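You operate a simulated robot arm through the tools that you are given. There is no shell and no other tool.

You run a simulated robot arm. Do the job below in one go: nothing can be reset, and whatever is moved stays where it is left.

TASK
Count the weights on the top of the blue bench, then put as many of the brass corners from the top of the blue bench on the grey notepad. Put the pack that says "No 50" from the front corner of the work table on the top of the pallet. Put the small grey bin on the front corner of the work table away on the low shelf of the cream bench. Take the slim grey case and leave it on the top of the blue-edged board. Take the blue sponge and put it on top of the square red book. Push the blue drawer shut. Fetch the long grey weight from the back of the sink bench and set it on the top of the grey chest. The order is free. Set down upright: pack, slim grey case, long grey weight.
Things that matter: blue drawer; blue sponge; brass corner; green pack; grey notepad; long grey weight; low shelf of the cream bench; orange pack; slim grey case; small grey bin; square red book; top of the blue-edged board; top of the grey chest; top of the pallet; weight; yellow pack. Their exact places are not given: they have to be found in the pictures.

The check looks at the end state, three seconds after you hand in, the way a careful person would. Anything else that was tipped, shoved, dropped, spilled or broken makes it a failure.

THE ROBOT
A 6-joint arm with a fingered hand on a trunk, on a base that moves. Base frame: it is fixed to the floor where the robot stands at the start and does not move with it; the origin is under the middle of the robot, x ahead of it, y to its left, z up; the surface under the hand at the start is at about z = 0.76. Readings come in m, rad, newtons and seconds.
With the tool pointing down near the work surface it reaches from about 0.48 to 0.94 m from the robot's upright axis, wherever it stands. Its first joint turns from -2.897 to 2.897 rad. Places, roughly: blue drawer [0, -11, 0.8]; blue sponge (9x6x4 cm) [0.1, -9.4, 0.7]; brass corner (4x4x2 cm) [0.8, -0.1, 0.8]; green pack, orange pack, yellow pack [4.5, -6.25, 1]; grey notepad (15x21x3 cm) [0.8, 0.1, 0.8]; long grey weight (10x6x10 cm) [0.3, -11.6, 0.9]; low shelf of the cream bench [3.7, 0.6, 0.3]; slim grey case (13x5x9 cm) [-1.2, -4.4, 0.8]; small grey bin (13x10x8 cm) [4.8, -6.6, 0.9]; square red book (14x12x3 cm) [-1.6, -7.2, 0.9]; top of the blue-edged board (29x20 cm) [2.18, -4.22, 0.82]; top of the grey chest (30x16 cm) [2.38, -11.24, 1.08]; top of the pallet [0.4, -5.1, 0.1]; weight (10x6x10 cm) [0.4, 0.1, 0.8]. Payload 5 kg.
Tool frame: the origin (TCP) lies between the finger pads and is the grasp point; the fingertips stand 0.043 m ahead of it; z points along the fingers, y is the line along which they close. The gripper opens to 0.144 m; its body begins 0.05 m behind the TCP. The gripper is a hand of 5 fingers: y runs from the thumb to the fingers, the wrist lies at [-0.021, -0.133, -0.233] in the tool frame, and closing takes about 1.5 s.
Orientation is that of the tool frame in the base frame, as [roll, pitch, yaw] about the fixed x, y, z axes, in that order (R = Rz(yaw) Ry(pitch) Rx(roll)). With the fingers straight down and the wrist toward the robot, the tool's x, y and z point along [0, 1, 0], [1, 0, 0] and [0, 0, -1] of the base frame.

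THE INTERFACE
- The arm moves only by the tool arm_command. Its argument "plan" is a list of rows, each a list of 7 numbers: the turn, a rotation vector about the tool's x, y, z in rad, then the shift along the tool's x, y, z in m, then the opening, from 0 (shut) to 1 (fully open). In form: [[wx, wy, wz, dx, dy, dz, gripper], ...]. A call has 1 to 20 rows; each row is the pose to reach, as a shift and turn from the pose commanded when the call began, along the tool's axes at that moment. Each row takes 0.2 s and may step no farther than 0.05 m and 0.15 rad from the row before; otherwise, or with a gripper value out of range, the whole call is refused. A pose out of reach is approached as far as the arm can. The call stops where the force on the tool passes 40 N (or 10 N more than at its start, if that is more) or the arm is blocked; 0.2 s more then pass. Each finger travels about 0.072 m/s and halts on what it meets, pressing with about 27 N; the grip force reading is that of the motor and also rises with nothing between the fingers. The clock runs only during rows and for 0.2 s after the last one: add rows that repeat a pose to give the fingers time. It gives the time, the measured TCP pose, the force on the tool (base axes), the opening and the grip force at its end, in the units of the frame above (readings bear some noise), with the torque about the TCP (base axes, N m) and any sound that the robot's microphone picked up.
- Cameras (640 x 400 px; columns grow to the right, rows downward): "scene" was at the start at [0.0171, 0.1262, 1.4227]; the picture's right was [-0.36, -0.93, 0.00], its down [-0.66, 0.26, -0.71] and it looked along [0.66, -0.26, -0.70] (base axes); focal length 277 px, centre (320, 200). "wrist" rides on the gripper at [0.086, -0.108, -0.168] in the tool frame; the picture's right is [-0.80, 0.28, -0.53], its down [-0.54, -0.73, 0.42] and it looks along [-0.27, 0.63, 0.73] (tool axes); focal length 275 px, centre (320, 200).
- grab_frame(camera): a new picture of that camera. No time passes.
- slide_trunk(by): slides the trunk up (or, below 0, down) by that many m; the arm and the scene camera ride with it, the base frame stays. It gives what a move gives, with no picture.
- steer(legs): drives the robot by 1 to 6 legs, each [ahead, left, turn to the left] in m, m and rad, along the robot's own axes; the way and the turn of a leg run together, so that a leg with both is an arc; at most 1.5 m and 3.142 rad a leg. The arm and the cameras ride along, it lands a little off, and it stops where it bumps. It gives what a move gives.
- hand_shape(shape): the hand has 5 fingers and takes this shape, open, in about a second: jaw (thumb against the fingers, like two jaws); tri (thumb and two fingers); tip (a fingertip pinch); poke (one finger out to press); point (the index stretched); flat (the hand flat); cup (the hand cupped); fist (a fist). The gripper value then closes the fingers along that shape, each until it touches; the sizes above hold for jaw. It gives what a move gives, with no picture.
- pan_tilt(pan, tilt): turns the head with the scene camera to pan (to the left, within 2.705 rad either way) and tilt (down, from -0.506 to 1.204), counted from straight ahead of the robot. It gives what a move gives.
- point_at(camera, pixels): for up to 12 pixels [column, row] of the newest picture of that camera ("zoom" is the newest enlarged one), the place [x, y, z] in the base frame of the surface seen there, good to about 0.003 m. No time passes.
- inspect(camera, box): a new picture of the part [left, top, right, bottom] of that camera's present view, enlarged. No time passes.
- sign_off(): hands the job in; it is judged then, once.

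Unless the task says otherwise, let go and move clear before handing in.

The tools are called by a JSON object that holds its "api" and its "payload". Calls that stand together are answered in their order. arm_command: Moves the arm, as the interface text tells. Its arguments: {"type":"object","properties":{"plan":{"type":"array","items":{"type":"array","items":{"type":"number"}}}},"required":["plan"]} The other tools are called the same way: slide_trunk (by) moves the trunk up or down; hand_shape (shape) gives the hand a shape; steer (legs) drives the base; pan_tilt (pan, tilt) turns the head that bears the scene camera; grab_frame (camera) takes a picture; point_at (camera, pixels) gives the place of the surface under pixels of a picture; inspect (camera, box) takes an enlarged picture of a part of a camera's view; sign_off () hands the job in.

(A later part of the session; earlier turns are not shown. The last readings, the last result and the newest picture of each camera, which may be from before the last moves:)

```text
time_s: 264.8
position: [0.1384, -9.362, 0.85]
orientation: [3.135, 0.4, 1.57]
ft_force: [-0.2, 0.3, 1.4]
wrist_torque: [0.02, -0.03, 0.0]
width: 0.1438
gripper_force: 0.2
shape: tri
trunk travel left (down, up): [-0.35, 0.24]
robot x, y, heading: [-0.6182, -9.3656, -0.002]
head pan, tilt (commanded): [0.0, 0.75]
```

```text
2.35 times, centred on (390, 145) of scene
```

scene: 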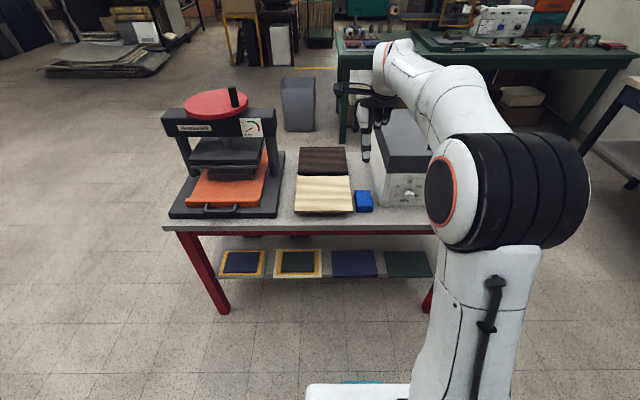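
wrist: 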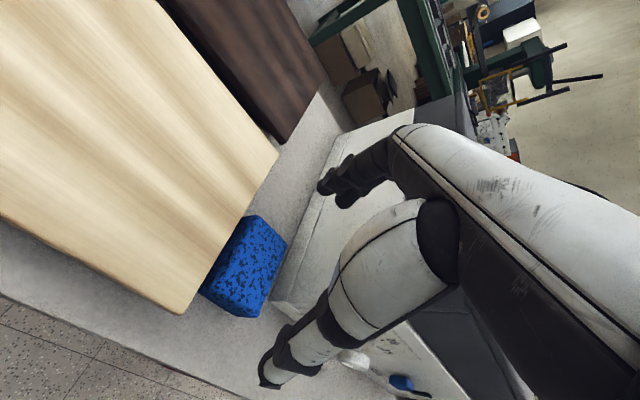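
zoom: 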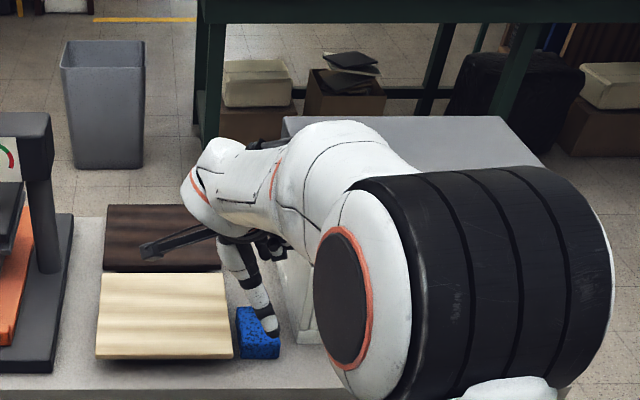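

No contact so far. Continuing down to z≈0.771.

{"api": "arm_command", "payload": {"plan": [[0, 0, 0, 0.0117, 0, 0.0276, 1], [0, 0, 0, 0.0214, 0, 0.0507, 1], [0, 0, 0, 0.0307, 0, 0.0728, 1], [0, 0, 0, 0.0307, 0, 0.0728, 1]]}}

{"api": "grab_frame", "payload": {"camera": "wrist"}}

{"api": "inspect", "payload": {"camera": "scene", "box": [330, 110, 430, 230]}}

```text
time_s: 265.8
position: [0.138, -9.3622, 0.7702]
orientation: [3.136, 0.4, 1.571]
ft_force: [0.7, 1.1, 0.1]
wrist_torque: [0.04, -0.01, -0.02]
width: 0.144
gripper_force: 0.1
shape: tri
trunk travel left (down, up): [-0.35, 0.24]
robot x, y, heading: [-0.6145, -9.3674, -0.01]
head pan, tilt (commanded): [0.0, 0.75]
```

```text
taken
```

wrist: 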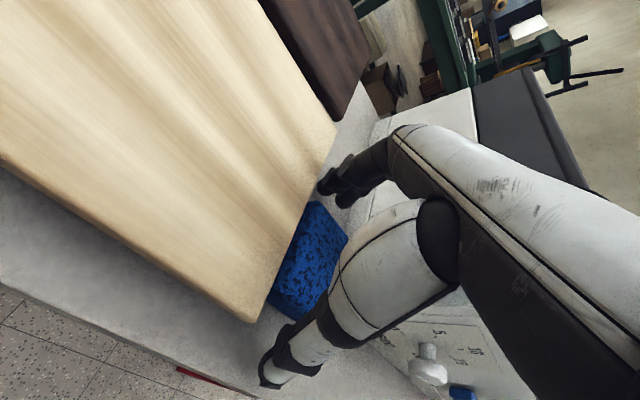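

```text
3.33 times, centred on (380, 170) of scene
```

zoom: 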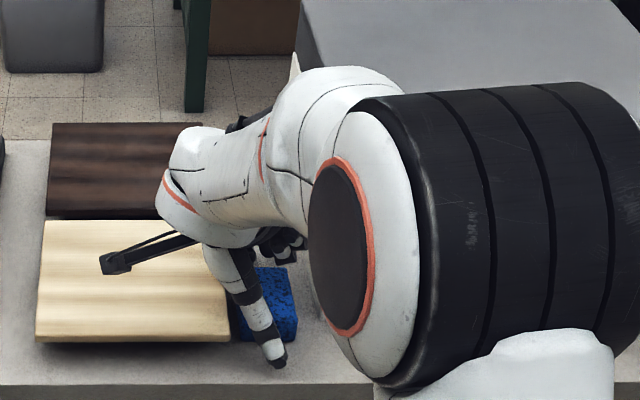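

No contact force; thumb and fingers straddle the sponge. Closing gently.

{"api": "arm_command", "payload": {"plan": [[0, 0, 0, 0, 0, 0, 0.85], [0, 0, 0, 0, 0, 0, 0.7], [0, 0, 0, 0, 0, 0, 0.55], [0, 0, 0, 0, 0, 0, 0.45], [0, 0, 0, 0, 0, 0, 0.4], [0, 0, 0, 0, 0, 0, 0.4]]}}

{"api": "grab_frame", "payload": {"camera": "wrist"}}

{"api": "inspect", "payload": {"camera": "scene", "box": [330, 110, 430, 230]}}

```text
time_s: 267.2
position: [0.1377, -9.3629, 0.7706]
orientation: [3.135, 0.401, 1.573]
ft_force: [0.1, -0.2, 0.6]
wrist_torque: [0.01, 0.0, 0.01]
width: 0.0838
gripper_force: 27.4
shape: tri
trunk travel left (down, up): [-0.35, 0.24]
robot x, y, heading: [-0.6163, -9.3683, -0.009]
head pan, tilt (commanded): [0.0, 0.75]
```

```text
taken
```

wrist: 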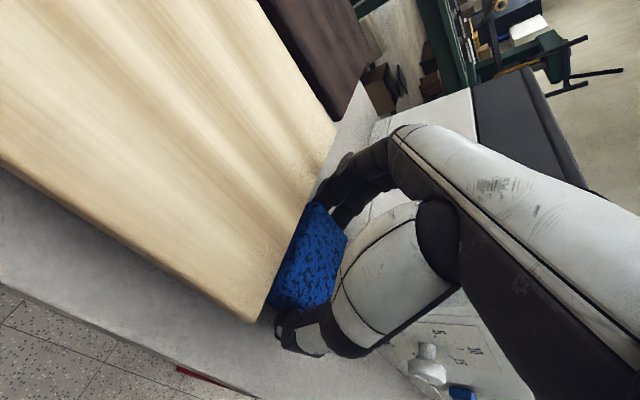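

```text
3.33 times, centred on (380, 170) of scene
```

zoom: 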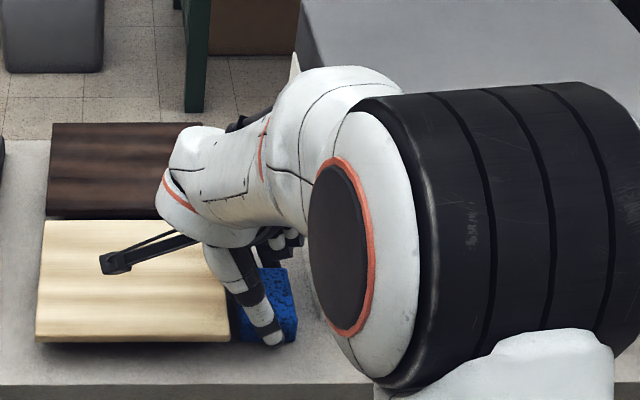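

Sponge gripped (width 0.084). Lifting straight up.

{"api": "arm_command", "payload": {"plan": [[0, 0, 0, -0.0078, 0, -0.0184, 0.3], [0, 0, 0, -0.0233, 0, -0.0553, 0.3], [0, 0, 0, -0.0408, 0, -0.0967, 0.3], [0, 0, 0, -0.0583, 0, -0.1381, 0.3], [0, 0, 0, -0.0758, 0, -0.1795, 0.3], [0, 0, 0, -0.0933, 0, -0.2209, 0.3], [0, 0, 0, -0.1108, 0, -0.2623, 0.3]]}}

{"api": "grab_frame", "payload": {"camera": "wrist"}}

{"api": "grab_frame", "payload": {"camera": "scene"}}

```text
time_s: 268.8
position: [0.1366, -9.3629, 1.0532]
orientation: [3.137, 0.399, 1.573]
ft_force: [1.3, -0.3, -0.7]
wrist_torque: [0.02, 0.0, 0.0]
width: 0.0834
gripper_force: 27.3
shape: tri
trunk travel left (down, up): [-0.35, 0.24]
robot x, y, heading: [-0.6189, -9.3655, -0.005]
head pan, tilt (commanded): [0.0, 0.75]
```

```text
taken
```

wrist: 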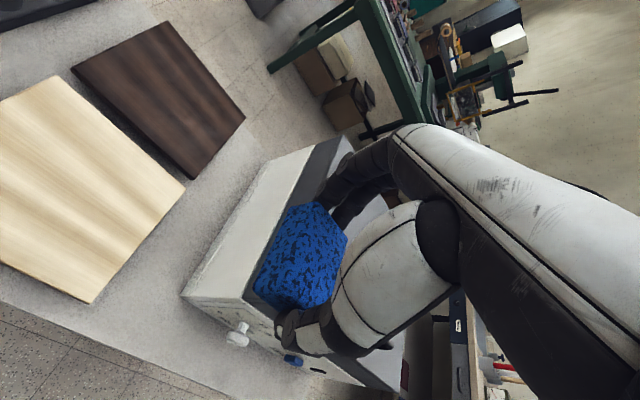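

```text
taken
```

scene: 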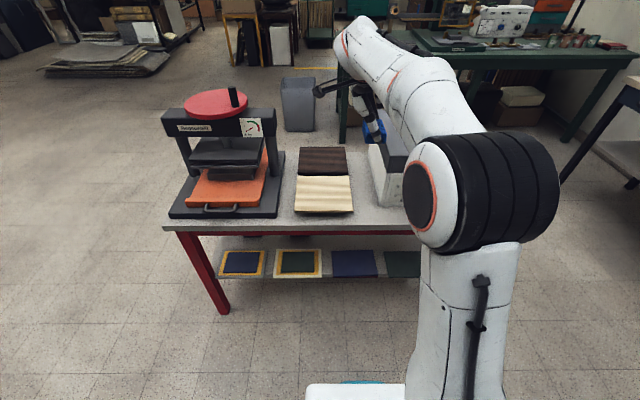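

Sponge is in hand and the stand is undisturbed. I'll retract toward the robot.

{"api": "arm_command", "payload": {"plan": [[0, 0, 0, -0.004, -0.04, -0.009, 0.3], [0, 0, 0, -0.008, -0.08, -0.018, 0.3], [0, 0, 0, -0.012, -0.12, -0.027, 0.3], [0, 0, 0, -0.016, -0.16, -0.037, 0.3], [0, 0, 0, -0.02, -0.2, -0.046, 0.3], [0, 0, 0, -0.023, -0.23, -0.055, 0.3]]}}

{"api": "grab_frame", "payload": {"camera": "wrist"}}

```text
time_s: 270.2
position: [-0.0946, -9.3639, 1.1146]
orientation: [3.137, 0.399, 1.572]
ft_force: [0.6, 0.1, 0.5]
wrist_torque: [0.0, 0.04, -0.01]
width: 0.0835
gripper_force: 26.6
shape: tri
trunk travel left (down, up): [-0.35, 0.24]
robot x, y, heading: [-0.6224, -9.3659, -0.011]
head pan, tilt (commanded): [0.0, 0.75]
```

```text
taken
```

wrist: 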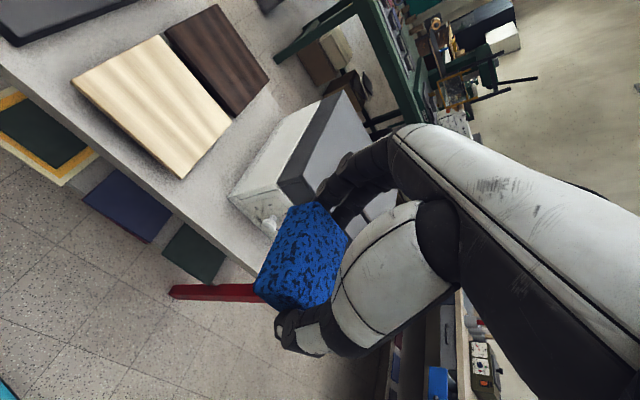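

Now turning around to face the bench along the wall.

{"api": "steer", "payload": {"legs": [[0, 0, 1.575], [0, 0, 1.575]]}}

{"api": "steer", "payload": {"legs": [[0, -1.1, 0], [0, -1.1, 0]]}}

{"api": "pan_tilt", "payload": {"pan": 0.0, "tilt": 0.7}}

{"api": "grab_frame", "payload": {"camera": "scene"}}

{"api": "grab_frame", "payload": {"camera": "wrist"}}

```text
time_s: 278.3
position: [-1.1412, -9.3733, 1.1141]
orientation: [3.134, 0.4, -1.56]
ft_force: [-0.7, 0.7, -0.4]
wrist_torque: [0.05, 0.04, -0.01]
width: 0.083
gripper_force: 26.9
shape: tri
trunk travel left (down, up): [-0.35, 0.24]
robot x, y, heading: [-0.6193, -9.3656, -3.138]
head pan, tilt (commanded): [0.0, 0.75]
```

```text
time_s: 289.2
position: [-1.141, -7.1554, 1.1138]
orientation: [3.134, 0.401, -1.567]
ft_force: [0.2, 0.5, -0.2]
wrist_torque: [0.01, -0.01, -0.01]
width: 0.0827
gripper_force: 26.8
shape: tri
trunk travel left (down, up): [-0.35, 0.24]
robot x, y, heading: [-0.6184, -7.153, 3.143]
head pan, tilt (commanded): [0.0, 0.75]
```

```text
time_s: 289.9
position: [-1.1413, -7.1559, 1.1138]
orientation: [3.134, 0.4, -1.567]
ft_force: [0.1, 0.0, -0.3]
wrist_torque: [0.01, 0.0, 0.02]
width: 0.0828
gripper_force: 27.4
shape: tri
trunk travel left (down, up): [-0.35, 0.24]
robot x, y, heading: [-0.6169, -7.1463, 3.141]
head pan, tilt (commanded): [0.0, 0.7]
```

```text
taken
```

scene: 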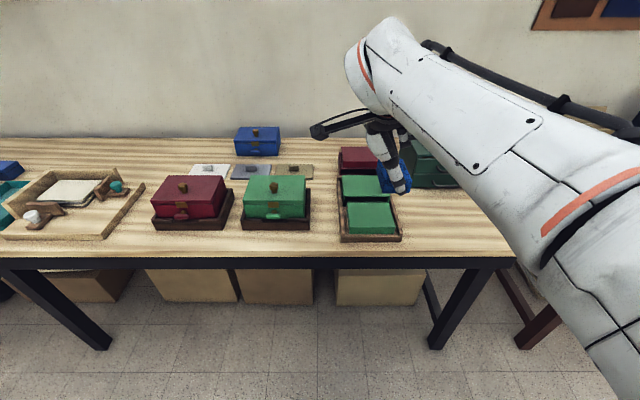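

```text
taken
```

wrist: 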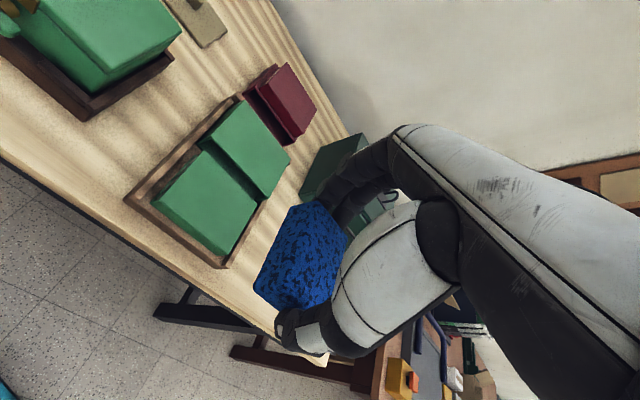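

The square red book is behind the green ones at wrist [285,105]. Zooming and measuring.

{"api": "inspect", "payload": {"camera": "wrist", "box": [120, 40, 400, 280]}}

{"api": "inspect", "payload": {"camera": "scene", "box": [310, 110, 480, 250]}}

{"api": "point_at", "payload": {"camera": "wrist", "pixels": [[275, 68], [313, 103], [295, 135], [258, 85], [285, 100], [240, 150], [330, 145], [345, 175], [250, 105], [210, 205], [245, 100], [320, 160]]}}

```text
1.67 times, centred on (260, 160) of wrist
```

zoom: 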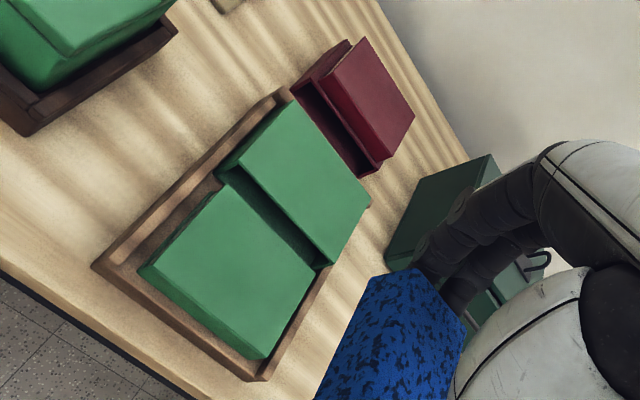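

```text
2.86 times, centred on (395, 180) of scene
```

zoom: 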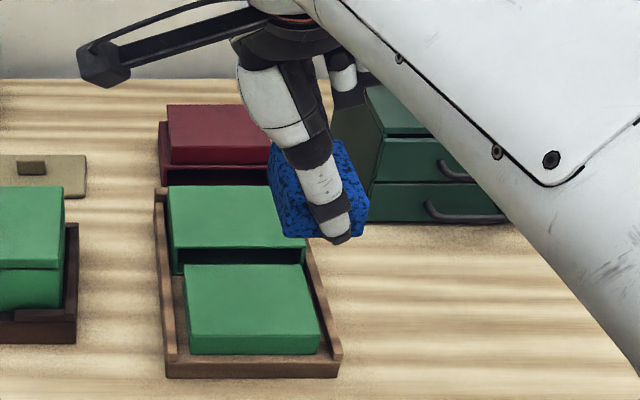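

```text
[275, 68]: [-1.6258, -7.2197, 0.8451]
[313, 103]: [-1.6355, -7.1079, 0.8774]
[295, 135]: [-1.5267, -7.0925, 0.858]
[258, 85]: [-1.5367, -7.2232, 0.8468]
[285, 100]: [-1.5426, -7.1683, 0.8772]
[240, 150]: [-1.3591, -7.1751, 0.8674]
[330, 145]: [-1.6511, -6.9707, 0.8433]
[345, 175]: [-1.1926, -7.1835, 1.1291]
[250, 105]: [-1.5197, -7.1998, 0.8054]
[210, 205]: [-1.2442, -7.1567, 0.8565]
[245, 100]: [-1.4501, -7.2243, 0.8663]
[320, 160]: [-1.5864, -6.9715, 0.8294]
```

Let me zoom closer on the red book to learn its structure.

{"api": "inspect", "payload": {"camera": "wrist", "box": [230, 55, 340, 150]}}

{"api": "point_at", "payload": {"camera": "zoom", "pixels": [[315, 75], [295, 70], [470, 260], [395, 360], [230, 160], [345, 240], [385, 180], [430, 330], [165, 170], [375, 385], [290, 240], [470, 290]]}}

{"api": "inspect", "payload": {"camera": "scene", "box": [330, 135, 400, 185]}}

```text
4.21 times, centred on (285, 102) of wrist
```

zoom: 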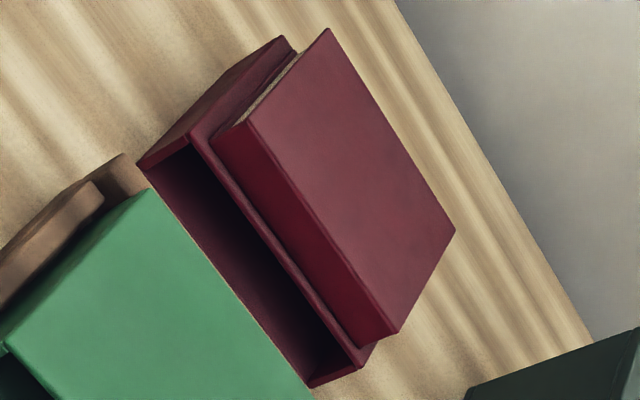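

```text
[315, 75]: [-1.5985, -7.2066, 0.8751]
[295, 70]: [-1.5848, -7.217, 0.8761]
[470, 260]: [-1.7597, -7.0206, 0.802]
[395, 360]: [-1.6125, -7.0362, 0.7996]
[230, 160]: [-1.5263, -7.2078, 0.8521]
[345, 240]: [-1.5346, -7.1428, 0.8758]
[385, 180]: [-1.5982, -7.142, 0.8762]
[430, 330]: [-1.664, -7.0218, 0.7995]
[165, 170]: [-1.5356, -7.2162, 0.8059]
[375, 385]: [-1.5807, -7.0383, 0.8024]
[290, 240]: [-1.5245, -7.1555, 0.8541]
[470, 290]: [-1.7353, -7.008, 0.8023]
```

```text
8.00 times, centred on (365, 160) of scene
```

zoom: 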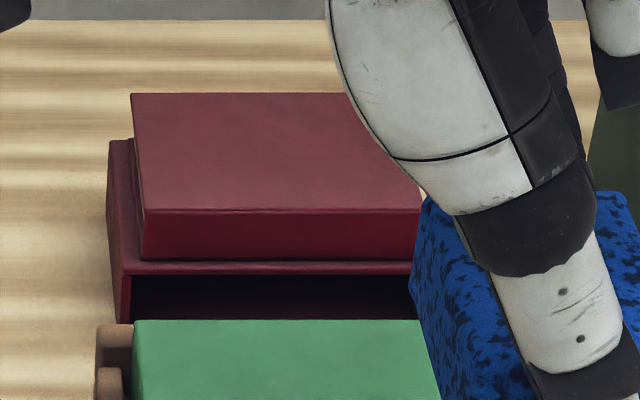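

The red book rests on a dark red slipcase; its top is at z≈0.876. Getting its corners.

{"api": "inspect", "payload": {"camera": "wrist", "box": [230, 55, 340, 150]}}

{"api": "point_at", "payload": {"camera": "zoom", "pixels": [[328, 38], [448, 230], [394, 322], [252, 128], [350, 180]]}}

```text
4.21 times, centred on (285, 102) of wrist
```

zoom: 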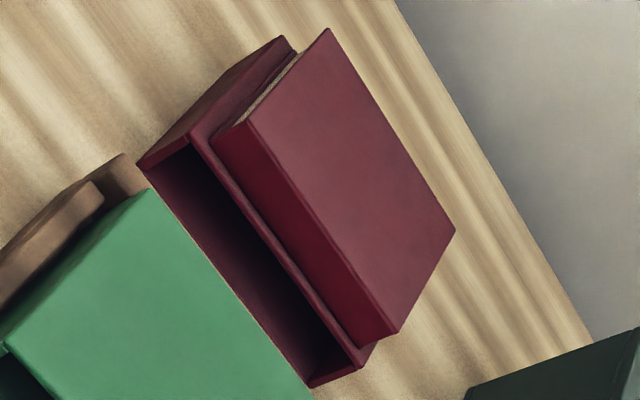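

```text
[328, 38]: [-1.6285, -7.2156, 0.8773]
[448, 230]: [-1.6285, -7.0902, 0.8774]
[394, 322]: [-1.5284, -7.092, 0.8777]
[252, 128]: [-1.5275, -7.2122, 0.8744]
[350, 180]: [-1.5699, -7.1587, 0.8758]
```

Book top spans x -1.525..-1.635, y -7.215..-7.085, z 0.876. I'll raise the trunk 0.1, move 0.13 ahead and then extend above the book.

{"api": "slide_trunk", "payload": {"by": 0.1}}

{"api": "steer", "payload": {"legs": [[0.14, 0, 0]]}}

{"api": "grab_frame", "payload": {"camera": "wrist"}}

```text
time_s: 291.2
position: [-1.1421, -7.155, 1.2136]
orientation: [3.137, 0.399, -1.567]
ft_force: [0.1, -0.3, 0.3]
wrist_torque: [0.0, 0.0, -0.03]
width: 0.0831
gripper_force: 27.0
shape: tri
trunk travel left (down, up): [-0.45, 0.14]
robot x, y, heading: [-0.6181, -7.1502, 3.143]
head pan, tilt (commanded): [0.0, 0.7]
```

```text
time_s: 292.5
position: [-1.283, -7.1542, 1.2146]
orientation: [3.137, 0.401, -1.566]
ft_force: [0.8, 0.0, -0.1]
wrist_torque: [0.04, -0.02, 0.0]
width: 0.0828
gripper_force: 27.1
shape: tri
trunk travel left (down, up): [-0.45, 0.14]
robot x, y, heading: [-0.7605, -7.1522, 3.14]
head pan, tilt (commanded): [0.0, 0.7]
```

```text
taken
```

wrist: 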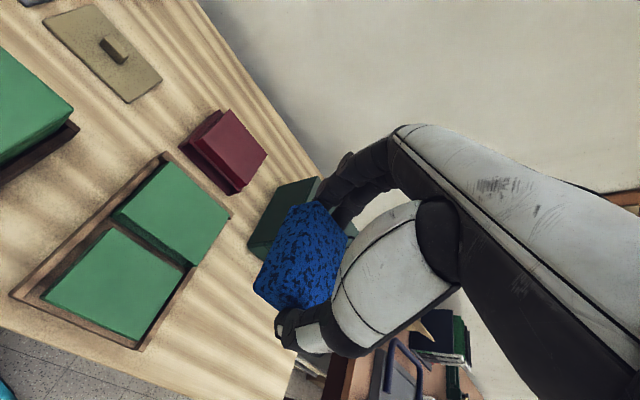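

I'll extend along a descending line to hover over the book at z≈1.06.

{"api": "arm_command", "payload": {"plan": [[0, 0, 0, 0.0072, 0.033, 0.0156, 0.3], [0, 0, 0, 0.0145, 0.066, 0.0312, 0.3], [0, 0, 0, 0.0217, 0.099, 0.0468, 0.3], [0, 0, 0, 0.029, 0.132, 0.0624, 0.3], [0, 0, 0, 0.0362, 0.165, 0.078, 0.3], [0, 0, 0, 0.0435, 0.198, 0.0935, 0.3], [0, 0, 0, 0.0507, 0.231, 0.109, 0.3], [0, 0, 0, 0.058, 0.264, 0.1247, 0.3], [0, 0, 0, 0.0652, 0.297, 0.1403, 0.3], [0, 0, 0, 0.0652, 0.297, 0.1403, 0.3]]}}

{"api": "grab_frame", "payload": {"camera": "wrist"}}

{"api": "grab_frame", "payload": {"camera": "scene"}}

```text
time_s: 294.7
position: [-1.5807, -7.1625, 1.061]
orientation: [3.137, 0.4, -1.566]
ft_force: [0.5, 0.4, -1.9]
wrist_torque: [-0.01, -0.02, 0.01]
width: 0.0831
gripper_force: 27.3
shape: tri
trunk travel left (down, up): [-0.45, 0.14]
robot x, y, heading: [-0.7583, -7.1502, 3.14]
head pan, tilt (commanded): [0.0, 0.7]
```

```text
taken
```

wrist: 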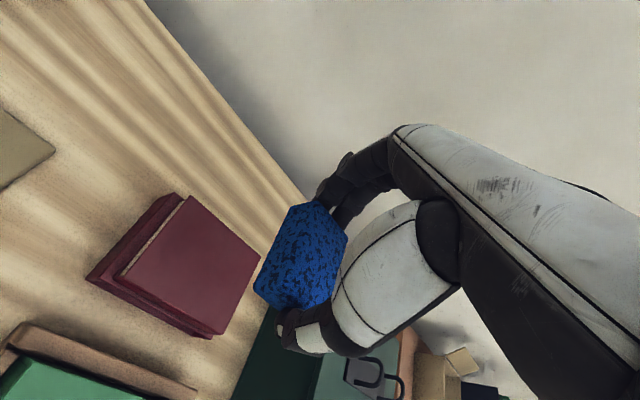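

```text
taken
```

scene: 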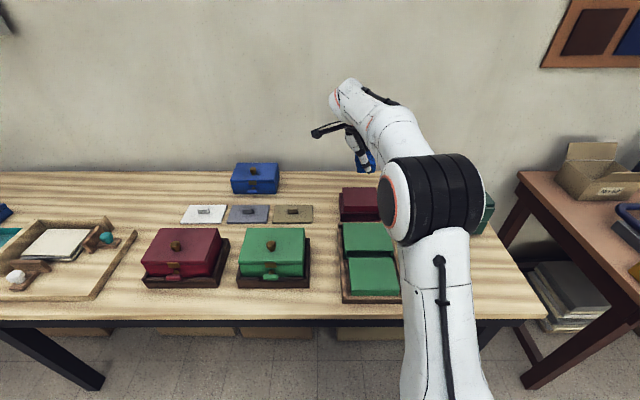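

Numbers put the sponge centred over the book. Lowering to just above contact.

{"api": "arm_command", "payload": {"plan": [[0, 0, 0, 0.0156, 0, 0.0368, 0.3], [0, 0, 0, 0.0311, 0, 0.0737, 0.3], [0, 0, 0, 0.0428, 0, 0.1013, 0.3], [0, 0, 0, 0.0475, 0, 0.1124, 0.3], [0, 0, 0, 0.0475, 0, 0.1124, 0.3]]}}

{"api": "grab_frame", "payload": {"camera": "wrist"}}

{"api": "inspect", "payload": {"camera": "scene", "box": [310, 90, 430, 240]}}

```text
time_s: 295.9
position: [-1.5806, -7.1624, 0.9385]
orientation: [3.137, 0.4, -1.566]
ft_force: [1.1, -0.5, 0.0]
wrist_torque: [-0.03, 0.0, -0.02]
width: 0.0827
gripper_force: 27.3
shape: tri
trunk travel left (down, up): [-0.45, 0.14]
robot x, y, heading: [-0.7589, -7.1499, 3.141]
head pan, tilt (commanded): [0.0, 0.7]
```

```text
taken
```

wrist: 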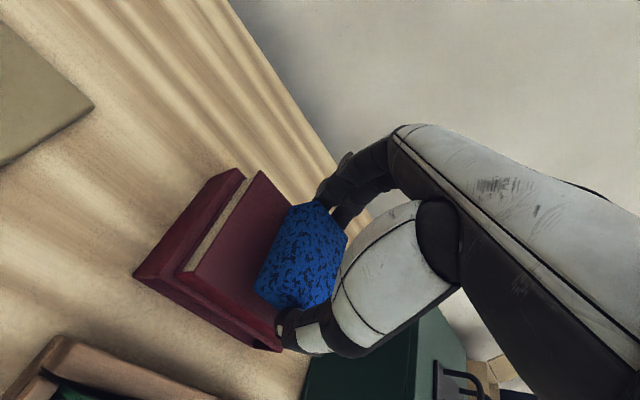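

```text
2.67 times, centred on (370, 165) of scene
```

zoom: 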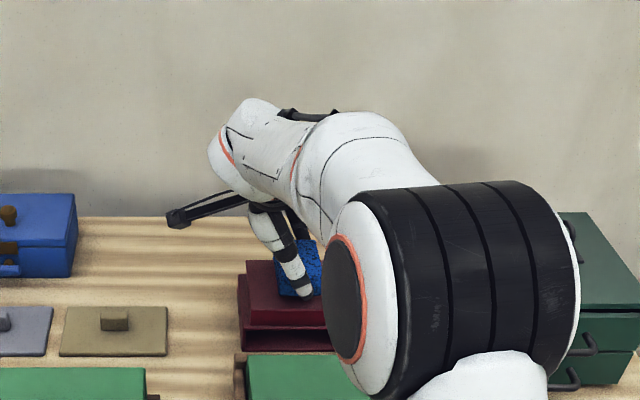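

Sponge is ~9 mm above the book. Lowering 6–7 mm more and releasing, then lifting straight up.

{"api": "arm_command", "payload": {"plan": [[0, 0, 0, 0.0027, 0, 0.0063, 0.3], [0, 0, 0, 0.0027, 0, 0.0063, 0.3], [0, 0, 0, 0.0027, 0, 0.0063, 0.5], [0, 0, 0, 0.0027, 0, 0.0063, 0.65], [0, 0, 0, 0.0027, 0, 0.0063, 0.8], [0, 0, 0, 0.0027, 0, 0.0063, 0.9], [0, 0, 0, 0.0027, 0, 0.0063, 0.9], [0, 0, 0, -0.0097, 0, -0.023, 0.9], [0, 0, 0, -0.0273, 0, -0.0645, 0.9], [0, 0, 0, -0.0447, 0, -0.106, 0.9]]}}

{"api": "grab_frame", "payload": {"camera": "wrist"}}

{"api": "inspect", "payload": {"camera": "scene", "box": [310, 90, 430, 240]}}

```text
time_s: 298.1
position: [-1.5792, -7.1636, 1.0543]
orientation: [3.136, 0.4, -1.567]
ft_force: [-0.2, -0.8, -0.1]
wrist_torque: [0.03, 0.0, -0.01]
width: 0.1296
gripper_force: 0.0
shape: tri
trunk travel left (down, up): [-0.45, 0.14]
robot x, y, heading: [-0.7559, -7.1473, 3.136]
head pan, tilt (commanded): [0.0, 0.7]
```

```text
taken
```

wrist: 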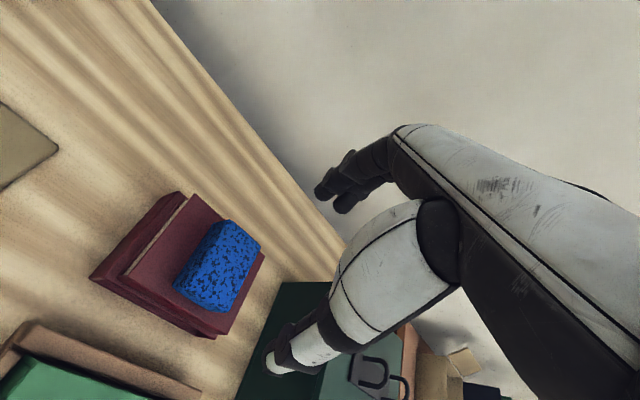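

```text
2.67 times, centred on (370, 165) of scene
```

zoom: 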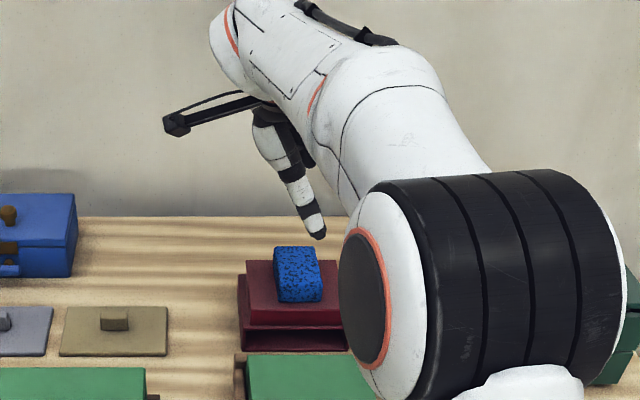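

The sponge lies on the red book. I'll verify its position and then retract and un-tilt the hand.

{"api": "point_at", "payload": {"camera": "wrist", "pixels": [[218, 265], [213, 225], [257, 247], [225, 305], [178, 285], [190, 250], [250, 270]]}}

{"api": "arm_command", "payload": {"plan": [[0, 0, 0, 0, -0.04, -0.01, 1], [0, 0, 0, 0, -0.08, -0.02, 1], [0, 0, 0, 0, -0.12, -0.03, 1], [0, 0.1, 0, 0, -0.16, -0.04, 1], [0, 0.2, 0, 0, -0.2, -0.05, 1], [0, 0.3, 0, 0, -0.24, -0.06, 1], [0, 0.4, 0, 0, -0.28, -0.07, 1], [0, 0.4, 0, 0, -0.3, -0.07, 1]]}}

{"api": "hand_shape", "payload": {"shape": "jaw"}}

{"api": "slide_trunk", "payload": {"by": -0.1}}

{"api": "grab_frame", "payload": {"camera": "scene"}}

```text
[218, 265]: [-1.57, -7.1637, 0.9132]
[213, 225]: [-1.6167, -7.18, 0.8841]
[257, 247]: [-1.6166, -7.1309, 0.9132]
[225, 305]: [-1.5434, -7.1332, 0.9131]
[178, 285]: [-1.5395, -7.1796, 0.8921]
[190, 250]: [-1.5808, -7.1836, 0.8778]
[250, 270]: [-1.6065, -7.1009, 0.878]
```

```text
time_s: 299.9
position: [-1.2776, -7.187, 1.1176]
orientation: [3.136, -0.002, -1.563]
ft_force: [-0.1, -0.7, 0.1]
wrist_torque: [-0.03, 0.02, -0.02]
width: 0.1435
gripper_force: 0.1
shape: tri
trunk travel left (down, up): [-0.45, 0.14]
robot x, y, heading: [-0.7565, -7.1497, 3.145]
head pan, tilt (commanded): [0.0, 0.7]
```

```text
time_s: 300.8
position: [-1.279, -7.1888, 1.1174]
orientation: [3.137, 0.0, -1.565]
ft_force: [0.4, 0.2, 0.7]
wrist_torque: [0.0, -0.03, -0.01]
width: 0.1439
gripper_force: 0.0
shape: jaw
trunk travel left (down, up): [-0.45, 0.14]
robot x, y, heading: [-0.7605, -7.149, 3.145]
head pan, tilt (commanded): [0.0, 0.7]
```

```text
time_s: 302.2
position: [-1.2789, -7.1871, 1.0169]
orientation: [3.137, -0.001, -1.563]
ft_force: [1.1, 0.5, 0.9]
wrist_torque: [0.01, 0.01, 0.02]
width: 0.1438
gripper_force: 0.0
shape: jaw
trunk travel left (down, up): [-0.35, 0.24]
robot x, y, heading: [-0.7608, -7.1488, 3.139]
head pan, tilt (commanded): [0.0, 0.7]
```

```text
taken
```

scene: 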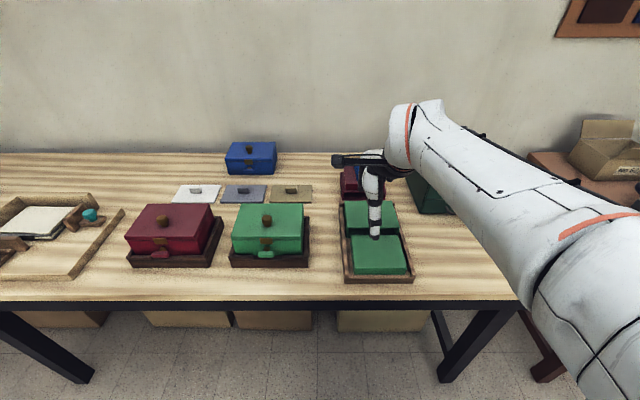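

The sponge sits at about (-1.58,-7.156) on the book. Next the drawer: I'll raise the hand, back off, turn left to face -y and drive down the lane.

{"api": "arm_command", "payload": {"plan": [[0, 0, 0, 0, 0, -0.04, 1], [0, 0, 0, 0, 0, -0.08, 1], [0, 0, 0, 0, 0, -0.11, 1]]}}

{"api": "steer", "payload": {"legs": [[-0.15, 0, 0], [0, 0, 1.571], [1.4, 0, 0], [1.2, 0, 0]]}}

{"api": "pan_tilt", "payload": {"pan": 0.35, "tilt": 0.5}}

{"api": "grab_frame", "payload": {"camera": "scene"}}

```text
time_s: 303.0
position: [-1.2783, -7.1864, 1.127]
orientation: [3.134, 0.0, -1.564]
ft_force: [0.6, 0.2, 0.1]
wrist_torque: [0.01, -0.05, -0.02]
width: 0.1438
gripper_force: 0.1
shape: jaw
trunk travel left (down, up): [-0.35, 0.24]
robot x, y, heading: [-0.7559, -7.1525, 3.14]
head pan, tilt (commanded): [0.0, 0.7]
```

```text
time_s: 320.5
position: [-0.5024, -10.282, 1.1274]
orientation: [3.137, 0.002, 0.042]
ft_force: [-0.7, -0.4, 0.3]
wrist_torque: [-0.05, -0.01, -0.01]
width: 0.1438
gripper_force: 0.0
shape: jaw
trunk travel left (down, up): [-0.35, 0.24]
robot x, y, heading: [-0.5605, -9.7604, -1.532]
head pan, tilt (commanded): [0.0, 0.7]
```

```text
time_s: 321.3
position: [-0.5028, -10.2818, 1.1266]
orientation: [3.136, -0.001, 0.043]
ft_force: [0.5, -0.8, -0.4]
wrist_torque: [-0.03, -0.01, -0.01]
width: 0.1439
gripper_force: 0.1
shape: jaw
trunk travel left (down, up): [-0.35, 0.24]
robot x, y, heading: [-0.5544, -9.767, -1.535]
head pan, tilt (commanded): [0.351, 0.499]
```

```text
taken
```

scene: 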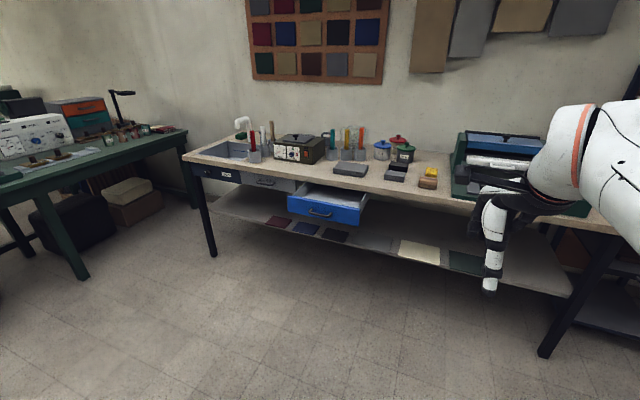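

Good view of the sink bench with the open blue drawer ([328,205]). Zooming to identify the long grey weight.

{"api": "inspect", "payload": {"camera": "scene", "box": [230, 105, 460, 235]}}

{"api": "inspect", "payload": {"camera": "scene", "box": [330, 130, 450, 200]}}

{"api": "point_at", "payload": {"camera": "scene", "pixels": [[350, 170], [397, 172], [430, 178], [300, 150], [325, 222], [292, 200], [363, 212], [345, 150], [300, 175], [383, 150], [405, 152], [370, 190]]}}

```text
2.78 times, centred on (345, 170) of scene
```

zoom: 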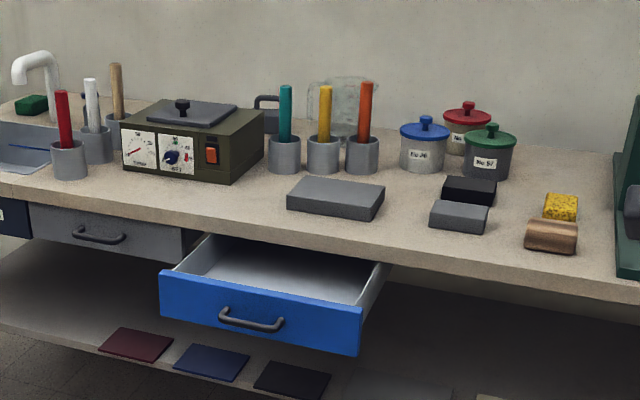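

```text
5.33 times, centred on (390, 165) of scene
```

zoom: 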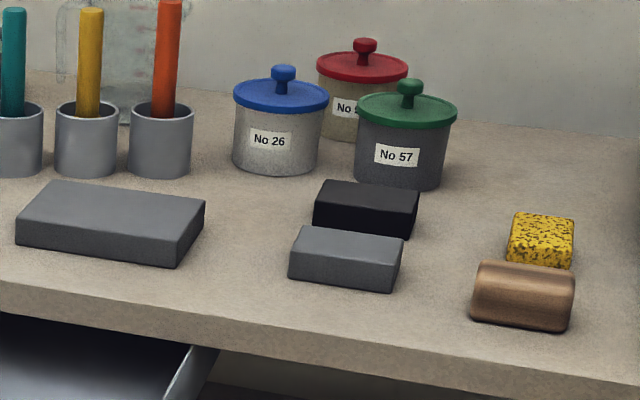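

```text
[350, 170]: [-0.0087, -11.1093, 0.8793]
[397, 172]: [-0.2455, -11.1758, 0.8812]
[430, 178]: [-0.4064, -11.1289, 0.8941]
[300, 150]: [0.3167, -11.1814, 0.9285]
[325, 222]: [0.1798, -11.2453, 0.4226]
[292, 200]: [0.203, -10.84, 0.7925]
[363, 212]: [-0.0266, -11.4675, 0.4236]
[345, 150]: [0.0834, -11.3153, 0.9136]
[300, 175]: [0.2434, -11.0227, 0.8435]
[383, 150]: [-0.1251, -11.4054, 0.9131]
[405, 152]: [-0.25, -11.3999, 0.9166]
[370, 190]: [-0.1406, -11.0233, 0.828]
```

The long weight with a handle stands at the back behind the dialled device (scene ≈[325,138]). First the drawer: I'll move to stand in front of it at about (0.09,-10.3).

{"api": "steer", "payload": {"legs": [[0.53, 0, -0.036], [0, 0.63, 0]]}}

{"api": "pan_tilt", "payload": {"pan": 0.0, "tilt": 0.8}}

{"api": "grab_frame", "payload": {"camera": "scene"}}

{"api": "grab_frame", "payload": {"camera": "wrist"}}

```text
time_s: 327.5
position: [0.1138, -10.8109, 1.1267]
orientation: [3.137, 0.001, 0.008]
ft_force: [0.1, -0.4, -0.4]
wrist_torque: [0.0, 0.01, 0.02]
width: 0.1438
gripper_force: 0.0
shape: jaw
trunk travel left (down, up): [-0.35, 0.24]
robot x, y, heading: [0.0769, -10.2938, -1.572]
head pan, tilt (commanded): [0.351, 0.499]
```

```text
time_s: 328.3
position: [0.1141, -10.8096, 1.127]
orientation: [3.137, -0.001, 0.006]
ft_force: [-0.2, 0.0, -0.9]
wrist_torque: [-0.02, -0.02, 0.0]
width: 0.1438
gripper_force: 0.0
shape: jaw
trunk travel left (down, up): [-0.35, 0.24]
robot x, y, heading: [0.077, -10.2887, -1.572]
head pan, tilt (commanded): [0.0, 0.799]
```

```text
taken
```

scene: 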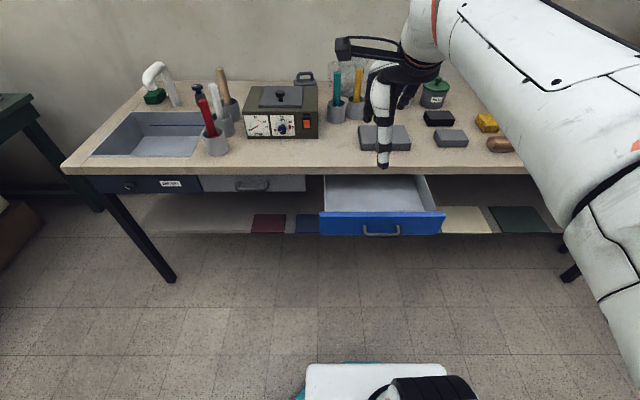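

```text
taken
```

wrist: 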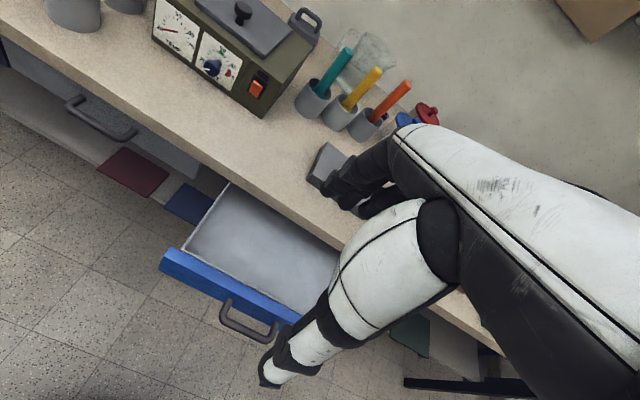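

The drawer front spans [320..444, 211..237] with the handle at [382,230]. Measuring it, plus the weight's handle behind the device.

{"api": "point_at", "payload": {"camera": "scene", "pixels": [[325, 214], [440, 214], [340, 225], [425, 226], [382, 236], [366, 230], [382, 214], [304, 77], [283, 100], [325, 176], [432, 178], [330, 173]]}}

{"api": "inspect", "payload": {"camera": "scene", "box": [230, 55, 370, 155]}}

{"api": "inspect", "payload": {"camera": "wrist", "box": [150, 0, 400, 200]}}

```text
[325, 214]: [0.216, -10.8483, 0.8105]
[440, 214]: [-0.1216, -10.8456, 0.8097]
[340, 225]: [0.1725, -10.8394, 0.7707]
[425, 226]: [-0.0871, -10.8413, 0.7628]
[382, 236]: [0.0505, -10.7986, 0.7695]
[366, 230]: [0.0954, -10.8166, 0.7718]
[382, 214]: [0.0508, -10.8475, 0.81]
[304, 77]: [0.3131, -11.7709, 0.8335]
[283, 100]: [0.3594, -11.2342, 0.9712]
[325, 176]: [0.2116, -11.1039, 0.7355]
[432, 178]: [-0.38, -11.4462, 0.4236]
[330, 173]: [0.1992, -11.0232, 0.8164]
```

```text
4.00 times, centred on (300, 105) of scene
```

zoom: 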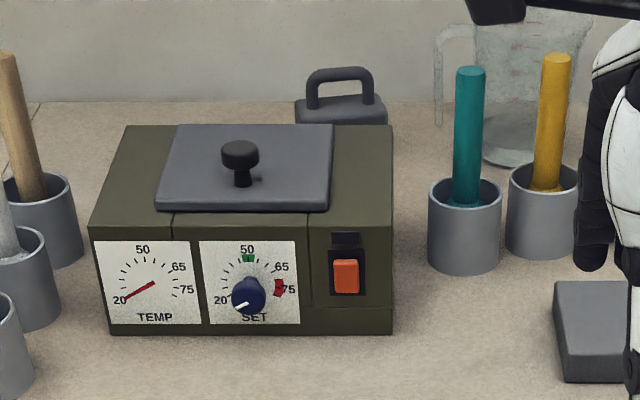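

```text
2.00 times, centred on (275, 100) of wrist
```

zoom: 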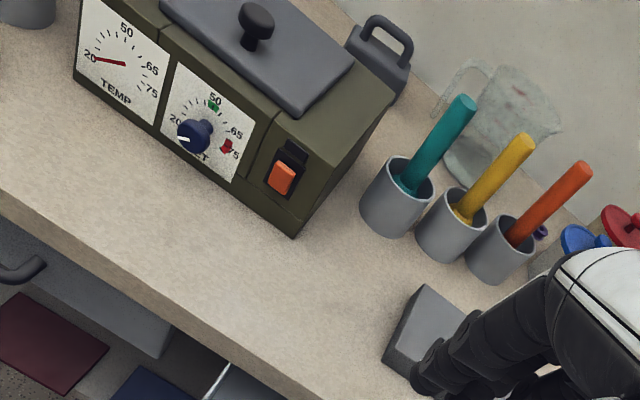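

Drawer front face is at y≈-10.845 (x -0.12..0.216, z 0.74–0.81), handle at x≈0.05. To get more pushing room I'll shift to stand at about (-0.25,-10.15).

{"api": "steer", "payload": {"legs": [[0, -0.33, 0], [-0.14, 0, 0]]}}

{"api": "arm_command", "payload": {"plan": [[0, 0, 0, 0, 0, 0.02, 0.8], [-0.12, 0, 0, 0.025, 0, 0.04, 0.6], [-0.24, 0, 0, 0.05, 0, 0.06, 0.4], [-0.36, 0, 0, 0.075, 0, 0.08, 0.2], [-0.45, 0, 0, 0.1, 0, 0.1, 0], [-0.45, 0, 0, 0.125, 0, 0.12, 0], [-0.45, 0, 0, 0.15, 0, 0.14, 0], [-0.45, 0, 0, 0.17, 0, 0.16, 0]]}}

{"api": "grab_frame", "payload": {"camera": "scene"}}

{"api": "grab_frame", "payload": {"camera": "wrist"}}

```text
time_s: 331.4
position: [-0.2148, -10.6706, 1.1275]
orientation: [3.135, 0.0, 0.007]
ft_force: [0.0, -0.3, 1.0]
wrist_torque: [0.0, -0.03, -0.01]
width: 0.144
gripper_force: 0.1
shape: jaw
trunk travel left (down, up): [-0.35, 0.24]
robot x, y, heading: [-0.25, -10.1504, -1.572]
head pan, tilt (commanded): [0.0, 0.799]
```

```text
time_s: 333.2
position: [-0.0439, -10.6699, 0.9679]
orientation: [2.688, 0.001, 0.006]
ft_force: [-0.2, 0.0, -0.1]
wrist_torque: [0.02, -0.04, -0.01]
width: 0.0003
gripper_force: 26.9
shape: jaw
trunk travel left (down, up): [-0.35, 0.24]
robot x, y, heading: [-0.2524, -10.1465, -1.573]
head pan, tilt (commanded): [0.0, 0.799]
```

```text
taken
```

scene: 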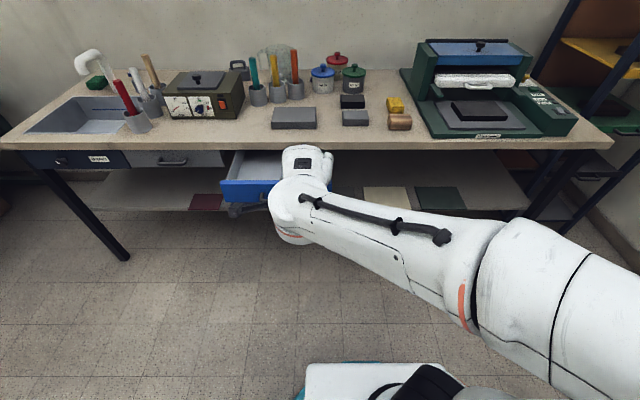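

```text
taken
```

wrist: 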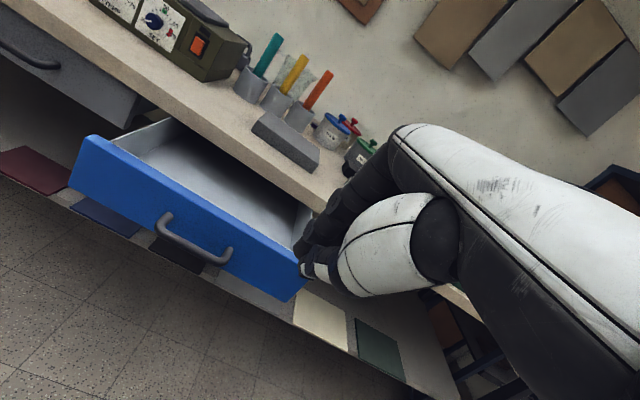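

Hand closed and tilted. Lowering in front of the drawer's right part to put the fingertips at z≈0.775.

{"api": "arm_command", "payload": {"plan": [[0, 0, 0, 0.004, -0.017, 0.035, 0], [0, 0, 0, 0.008, -0.034, 0.07, 0], [0, 0, 0, 0.012, -0.051, 0.105, 0], [0, 0, 0, 0.014, -0.067, 0.1386, 0], [0, 0, 0, 0.014, -0.067, 0.1386, 0]]}}

{"api": "grab_frame", "payload": {"camera": "wrist"}}

{"api": "grab_frame", "payload": {"camera": "scene"}}

```text
time_s: 334.4
position: [-0.0305, -10.6712, 0.8122]
orientation: [2.687, -0.001, 0.007]
ft_force: [-0.1, 0.5, 0.1]
wrist_torque: [-0.01, 0.04, -0.02]
width: 0.0
gripper_force: 27.2
shape: jaw
trunk travel left (down, up): [-0.35, 0.24]
robot x, y, heading: [-0.2499, -10.1501, -1.571]
head pan, tilt (commanded): [0.0, 0.799]
```

```text
taken
```

wrist: 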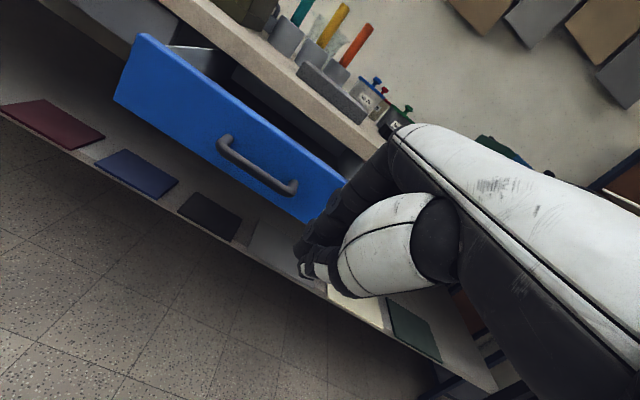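

```text
taken
```

scene: 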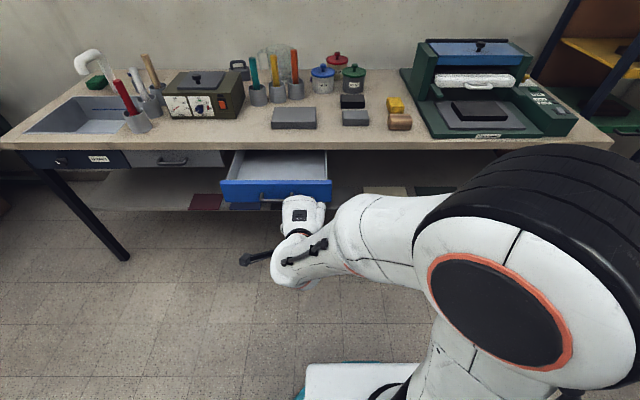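

Positioned before the drawer face. Pushing forward, first up to just before contact.

{"api": "arm_command", "payload": {"plan": [[0, 0, 0, 0, 0.036, 0.0174, 0], [0, 0, 0, 0, 0.072, 0.0348, 0], [0, 0, 0, 0, 0.108, 0.0522, 0], [0, 0, 0, 0, 0.126, 0.0609, 0], [0, 0, 0, 0, 0.144, 0.0696, 0]]}}

{"api": "grab_frame", "payload": {"camera": "wrist"}}

{"api": "grab_frame", "payload": {"camera": "scene"}}

```text
time_s: 335.6
position: [-0.029, -10.8307, 0.8148]
orientation: [2.684, 0.0, 0.007]
ft_force: [0.1, -0.6, 0.9]
wrist_torque: [-0.04, -0.02, 0.0]
width: 0.0
gripper_force: 26.8
shape: jaw
trunk travel left (down, up): [-0.35, 0.24]
robot x, y, heading: [-0.2497, -10.1494, -1.576]
head pan, tilt (commanded): [0.0, 0.799]
```

```text
taken
```

wrist: 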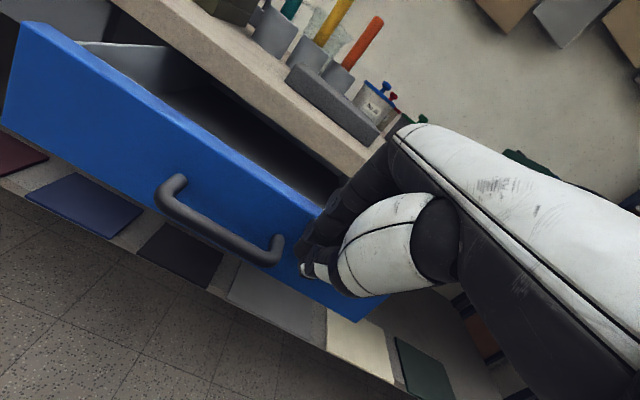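

```text
taken
```

scene: 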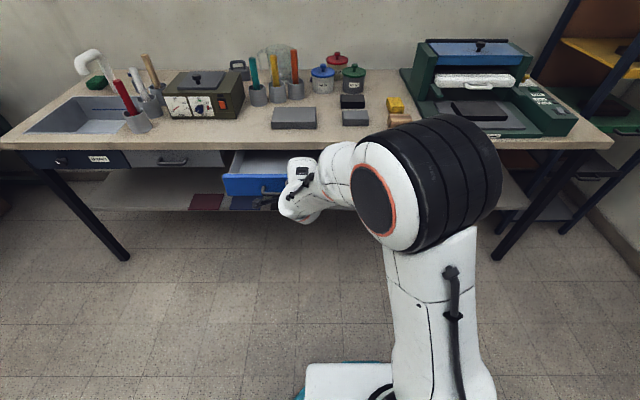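

Almost touching. Now pushing the drawer in; the force guard will stop me when it is shut.

{"api": "arm_command", "payload": {"plan": [[0, 0, 0, 0, 0.027, 0.013, 0], [0, 0, 0, 0, 0.054, 0.026, 0], [0, 0, 0, 0, 0.081, 0.039, 0], [0, 0, 0, 0, 0.108, 0.0522, 0], [0, 0, 0, 0, 0.126, 0.0609, 0], [0, 0, 0, 0, 0.14, 0.0677, 0]]}}

{"api": "grab_frame", "payload": {"camera": "wrist"}}

{"api": "grab_frame", "payload": {"camera": "scene"}}

```text
time_s: 337.1
position: [-0.0275, -10.9817, 0.8168]
orientation: [2.683, -0.001, 0.009]
ft_force: [-6.4, 29.3, 8.2]
wrist_torque: [-1.15, -0.01, -0.78]
width: 0.0
gripper_force: 26.9
shape: jaw
trunk travel left (down, up): [-0.35, 0.24]
robot x, y, heading: [-0.2513, -10.1497, -1.572]
head pan, tilt (commanded): [0.0, 0.799]
stopped in row 6: the force on the tool passed its limit at 42 N (the readings are from after the stop); the commanded pose is now the measured one
```

```text
taken
```

wrist: 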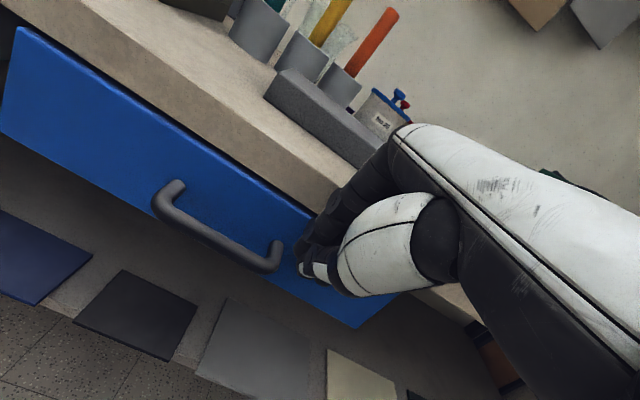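

```text
taken
```

scene: 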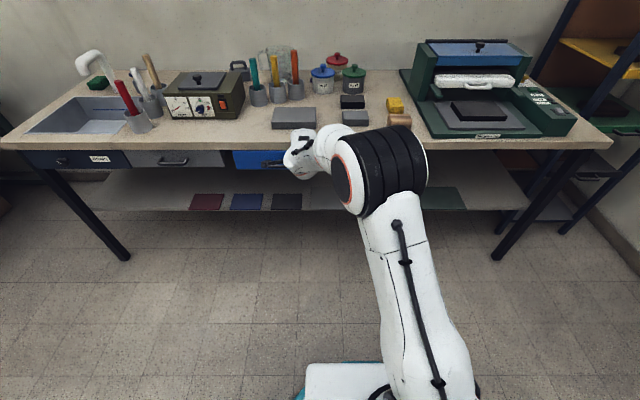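

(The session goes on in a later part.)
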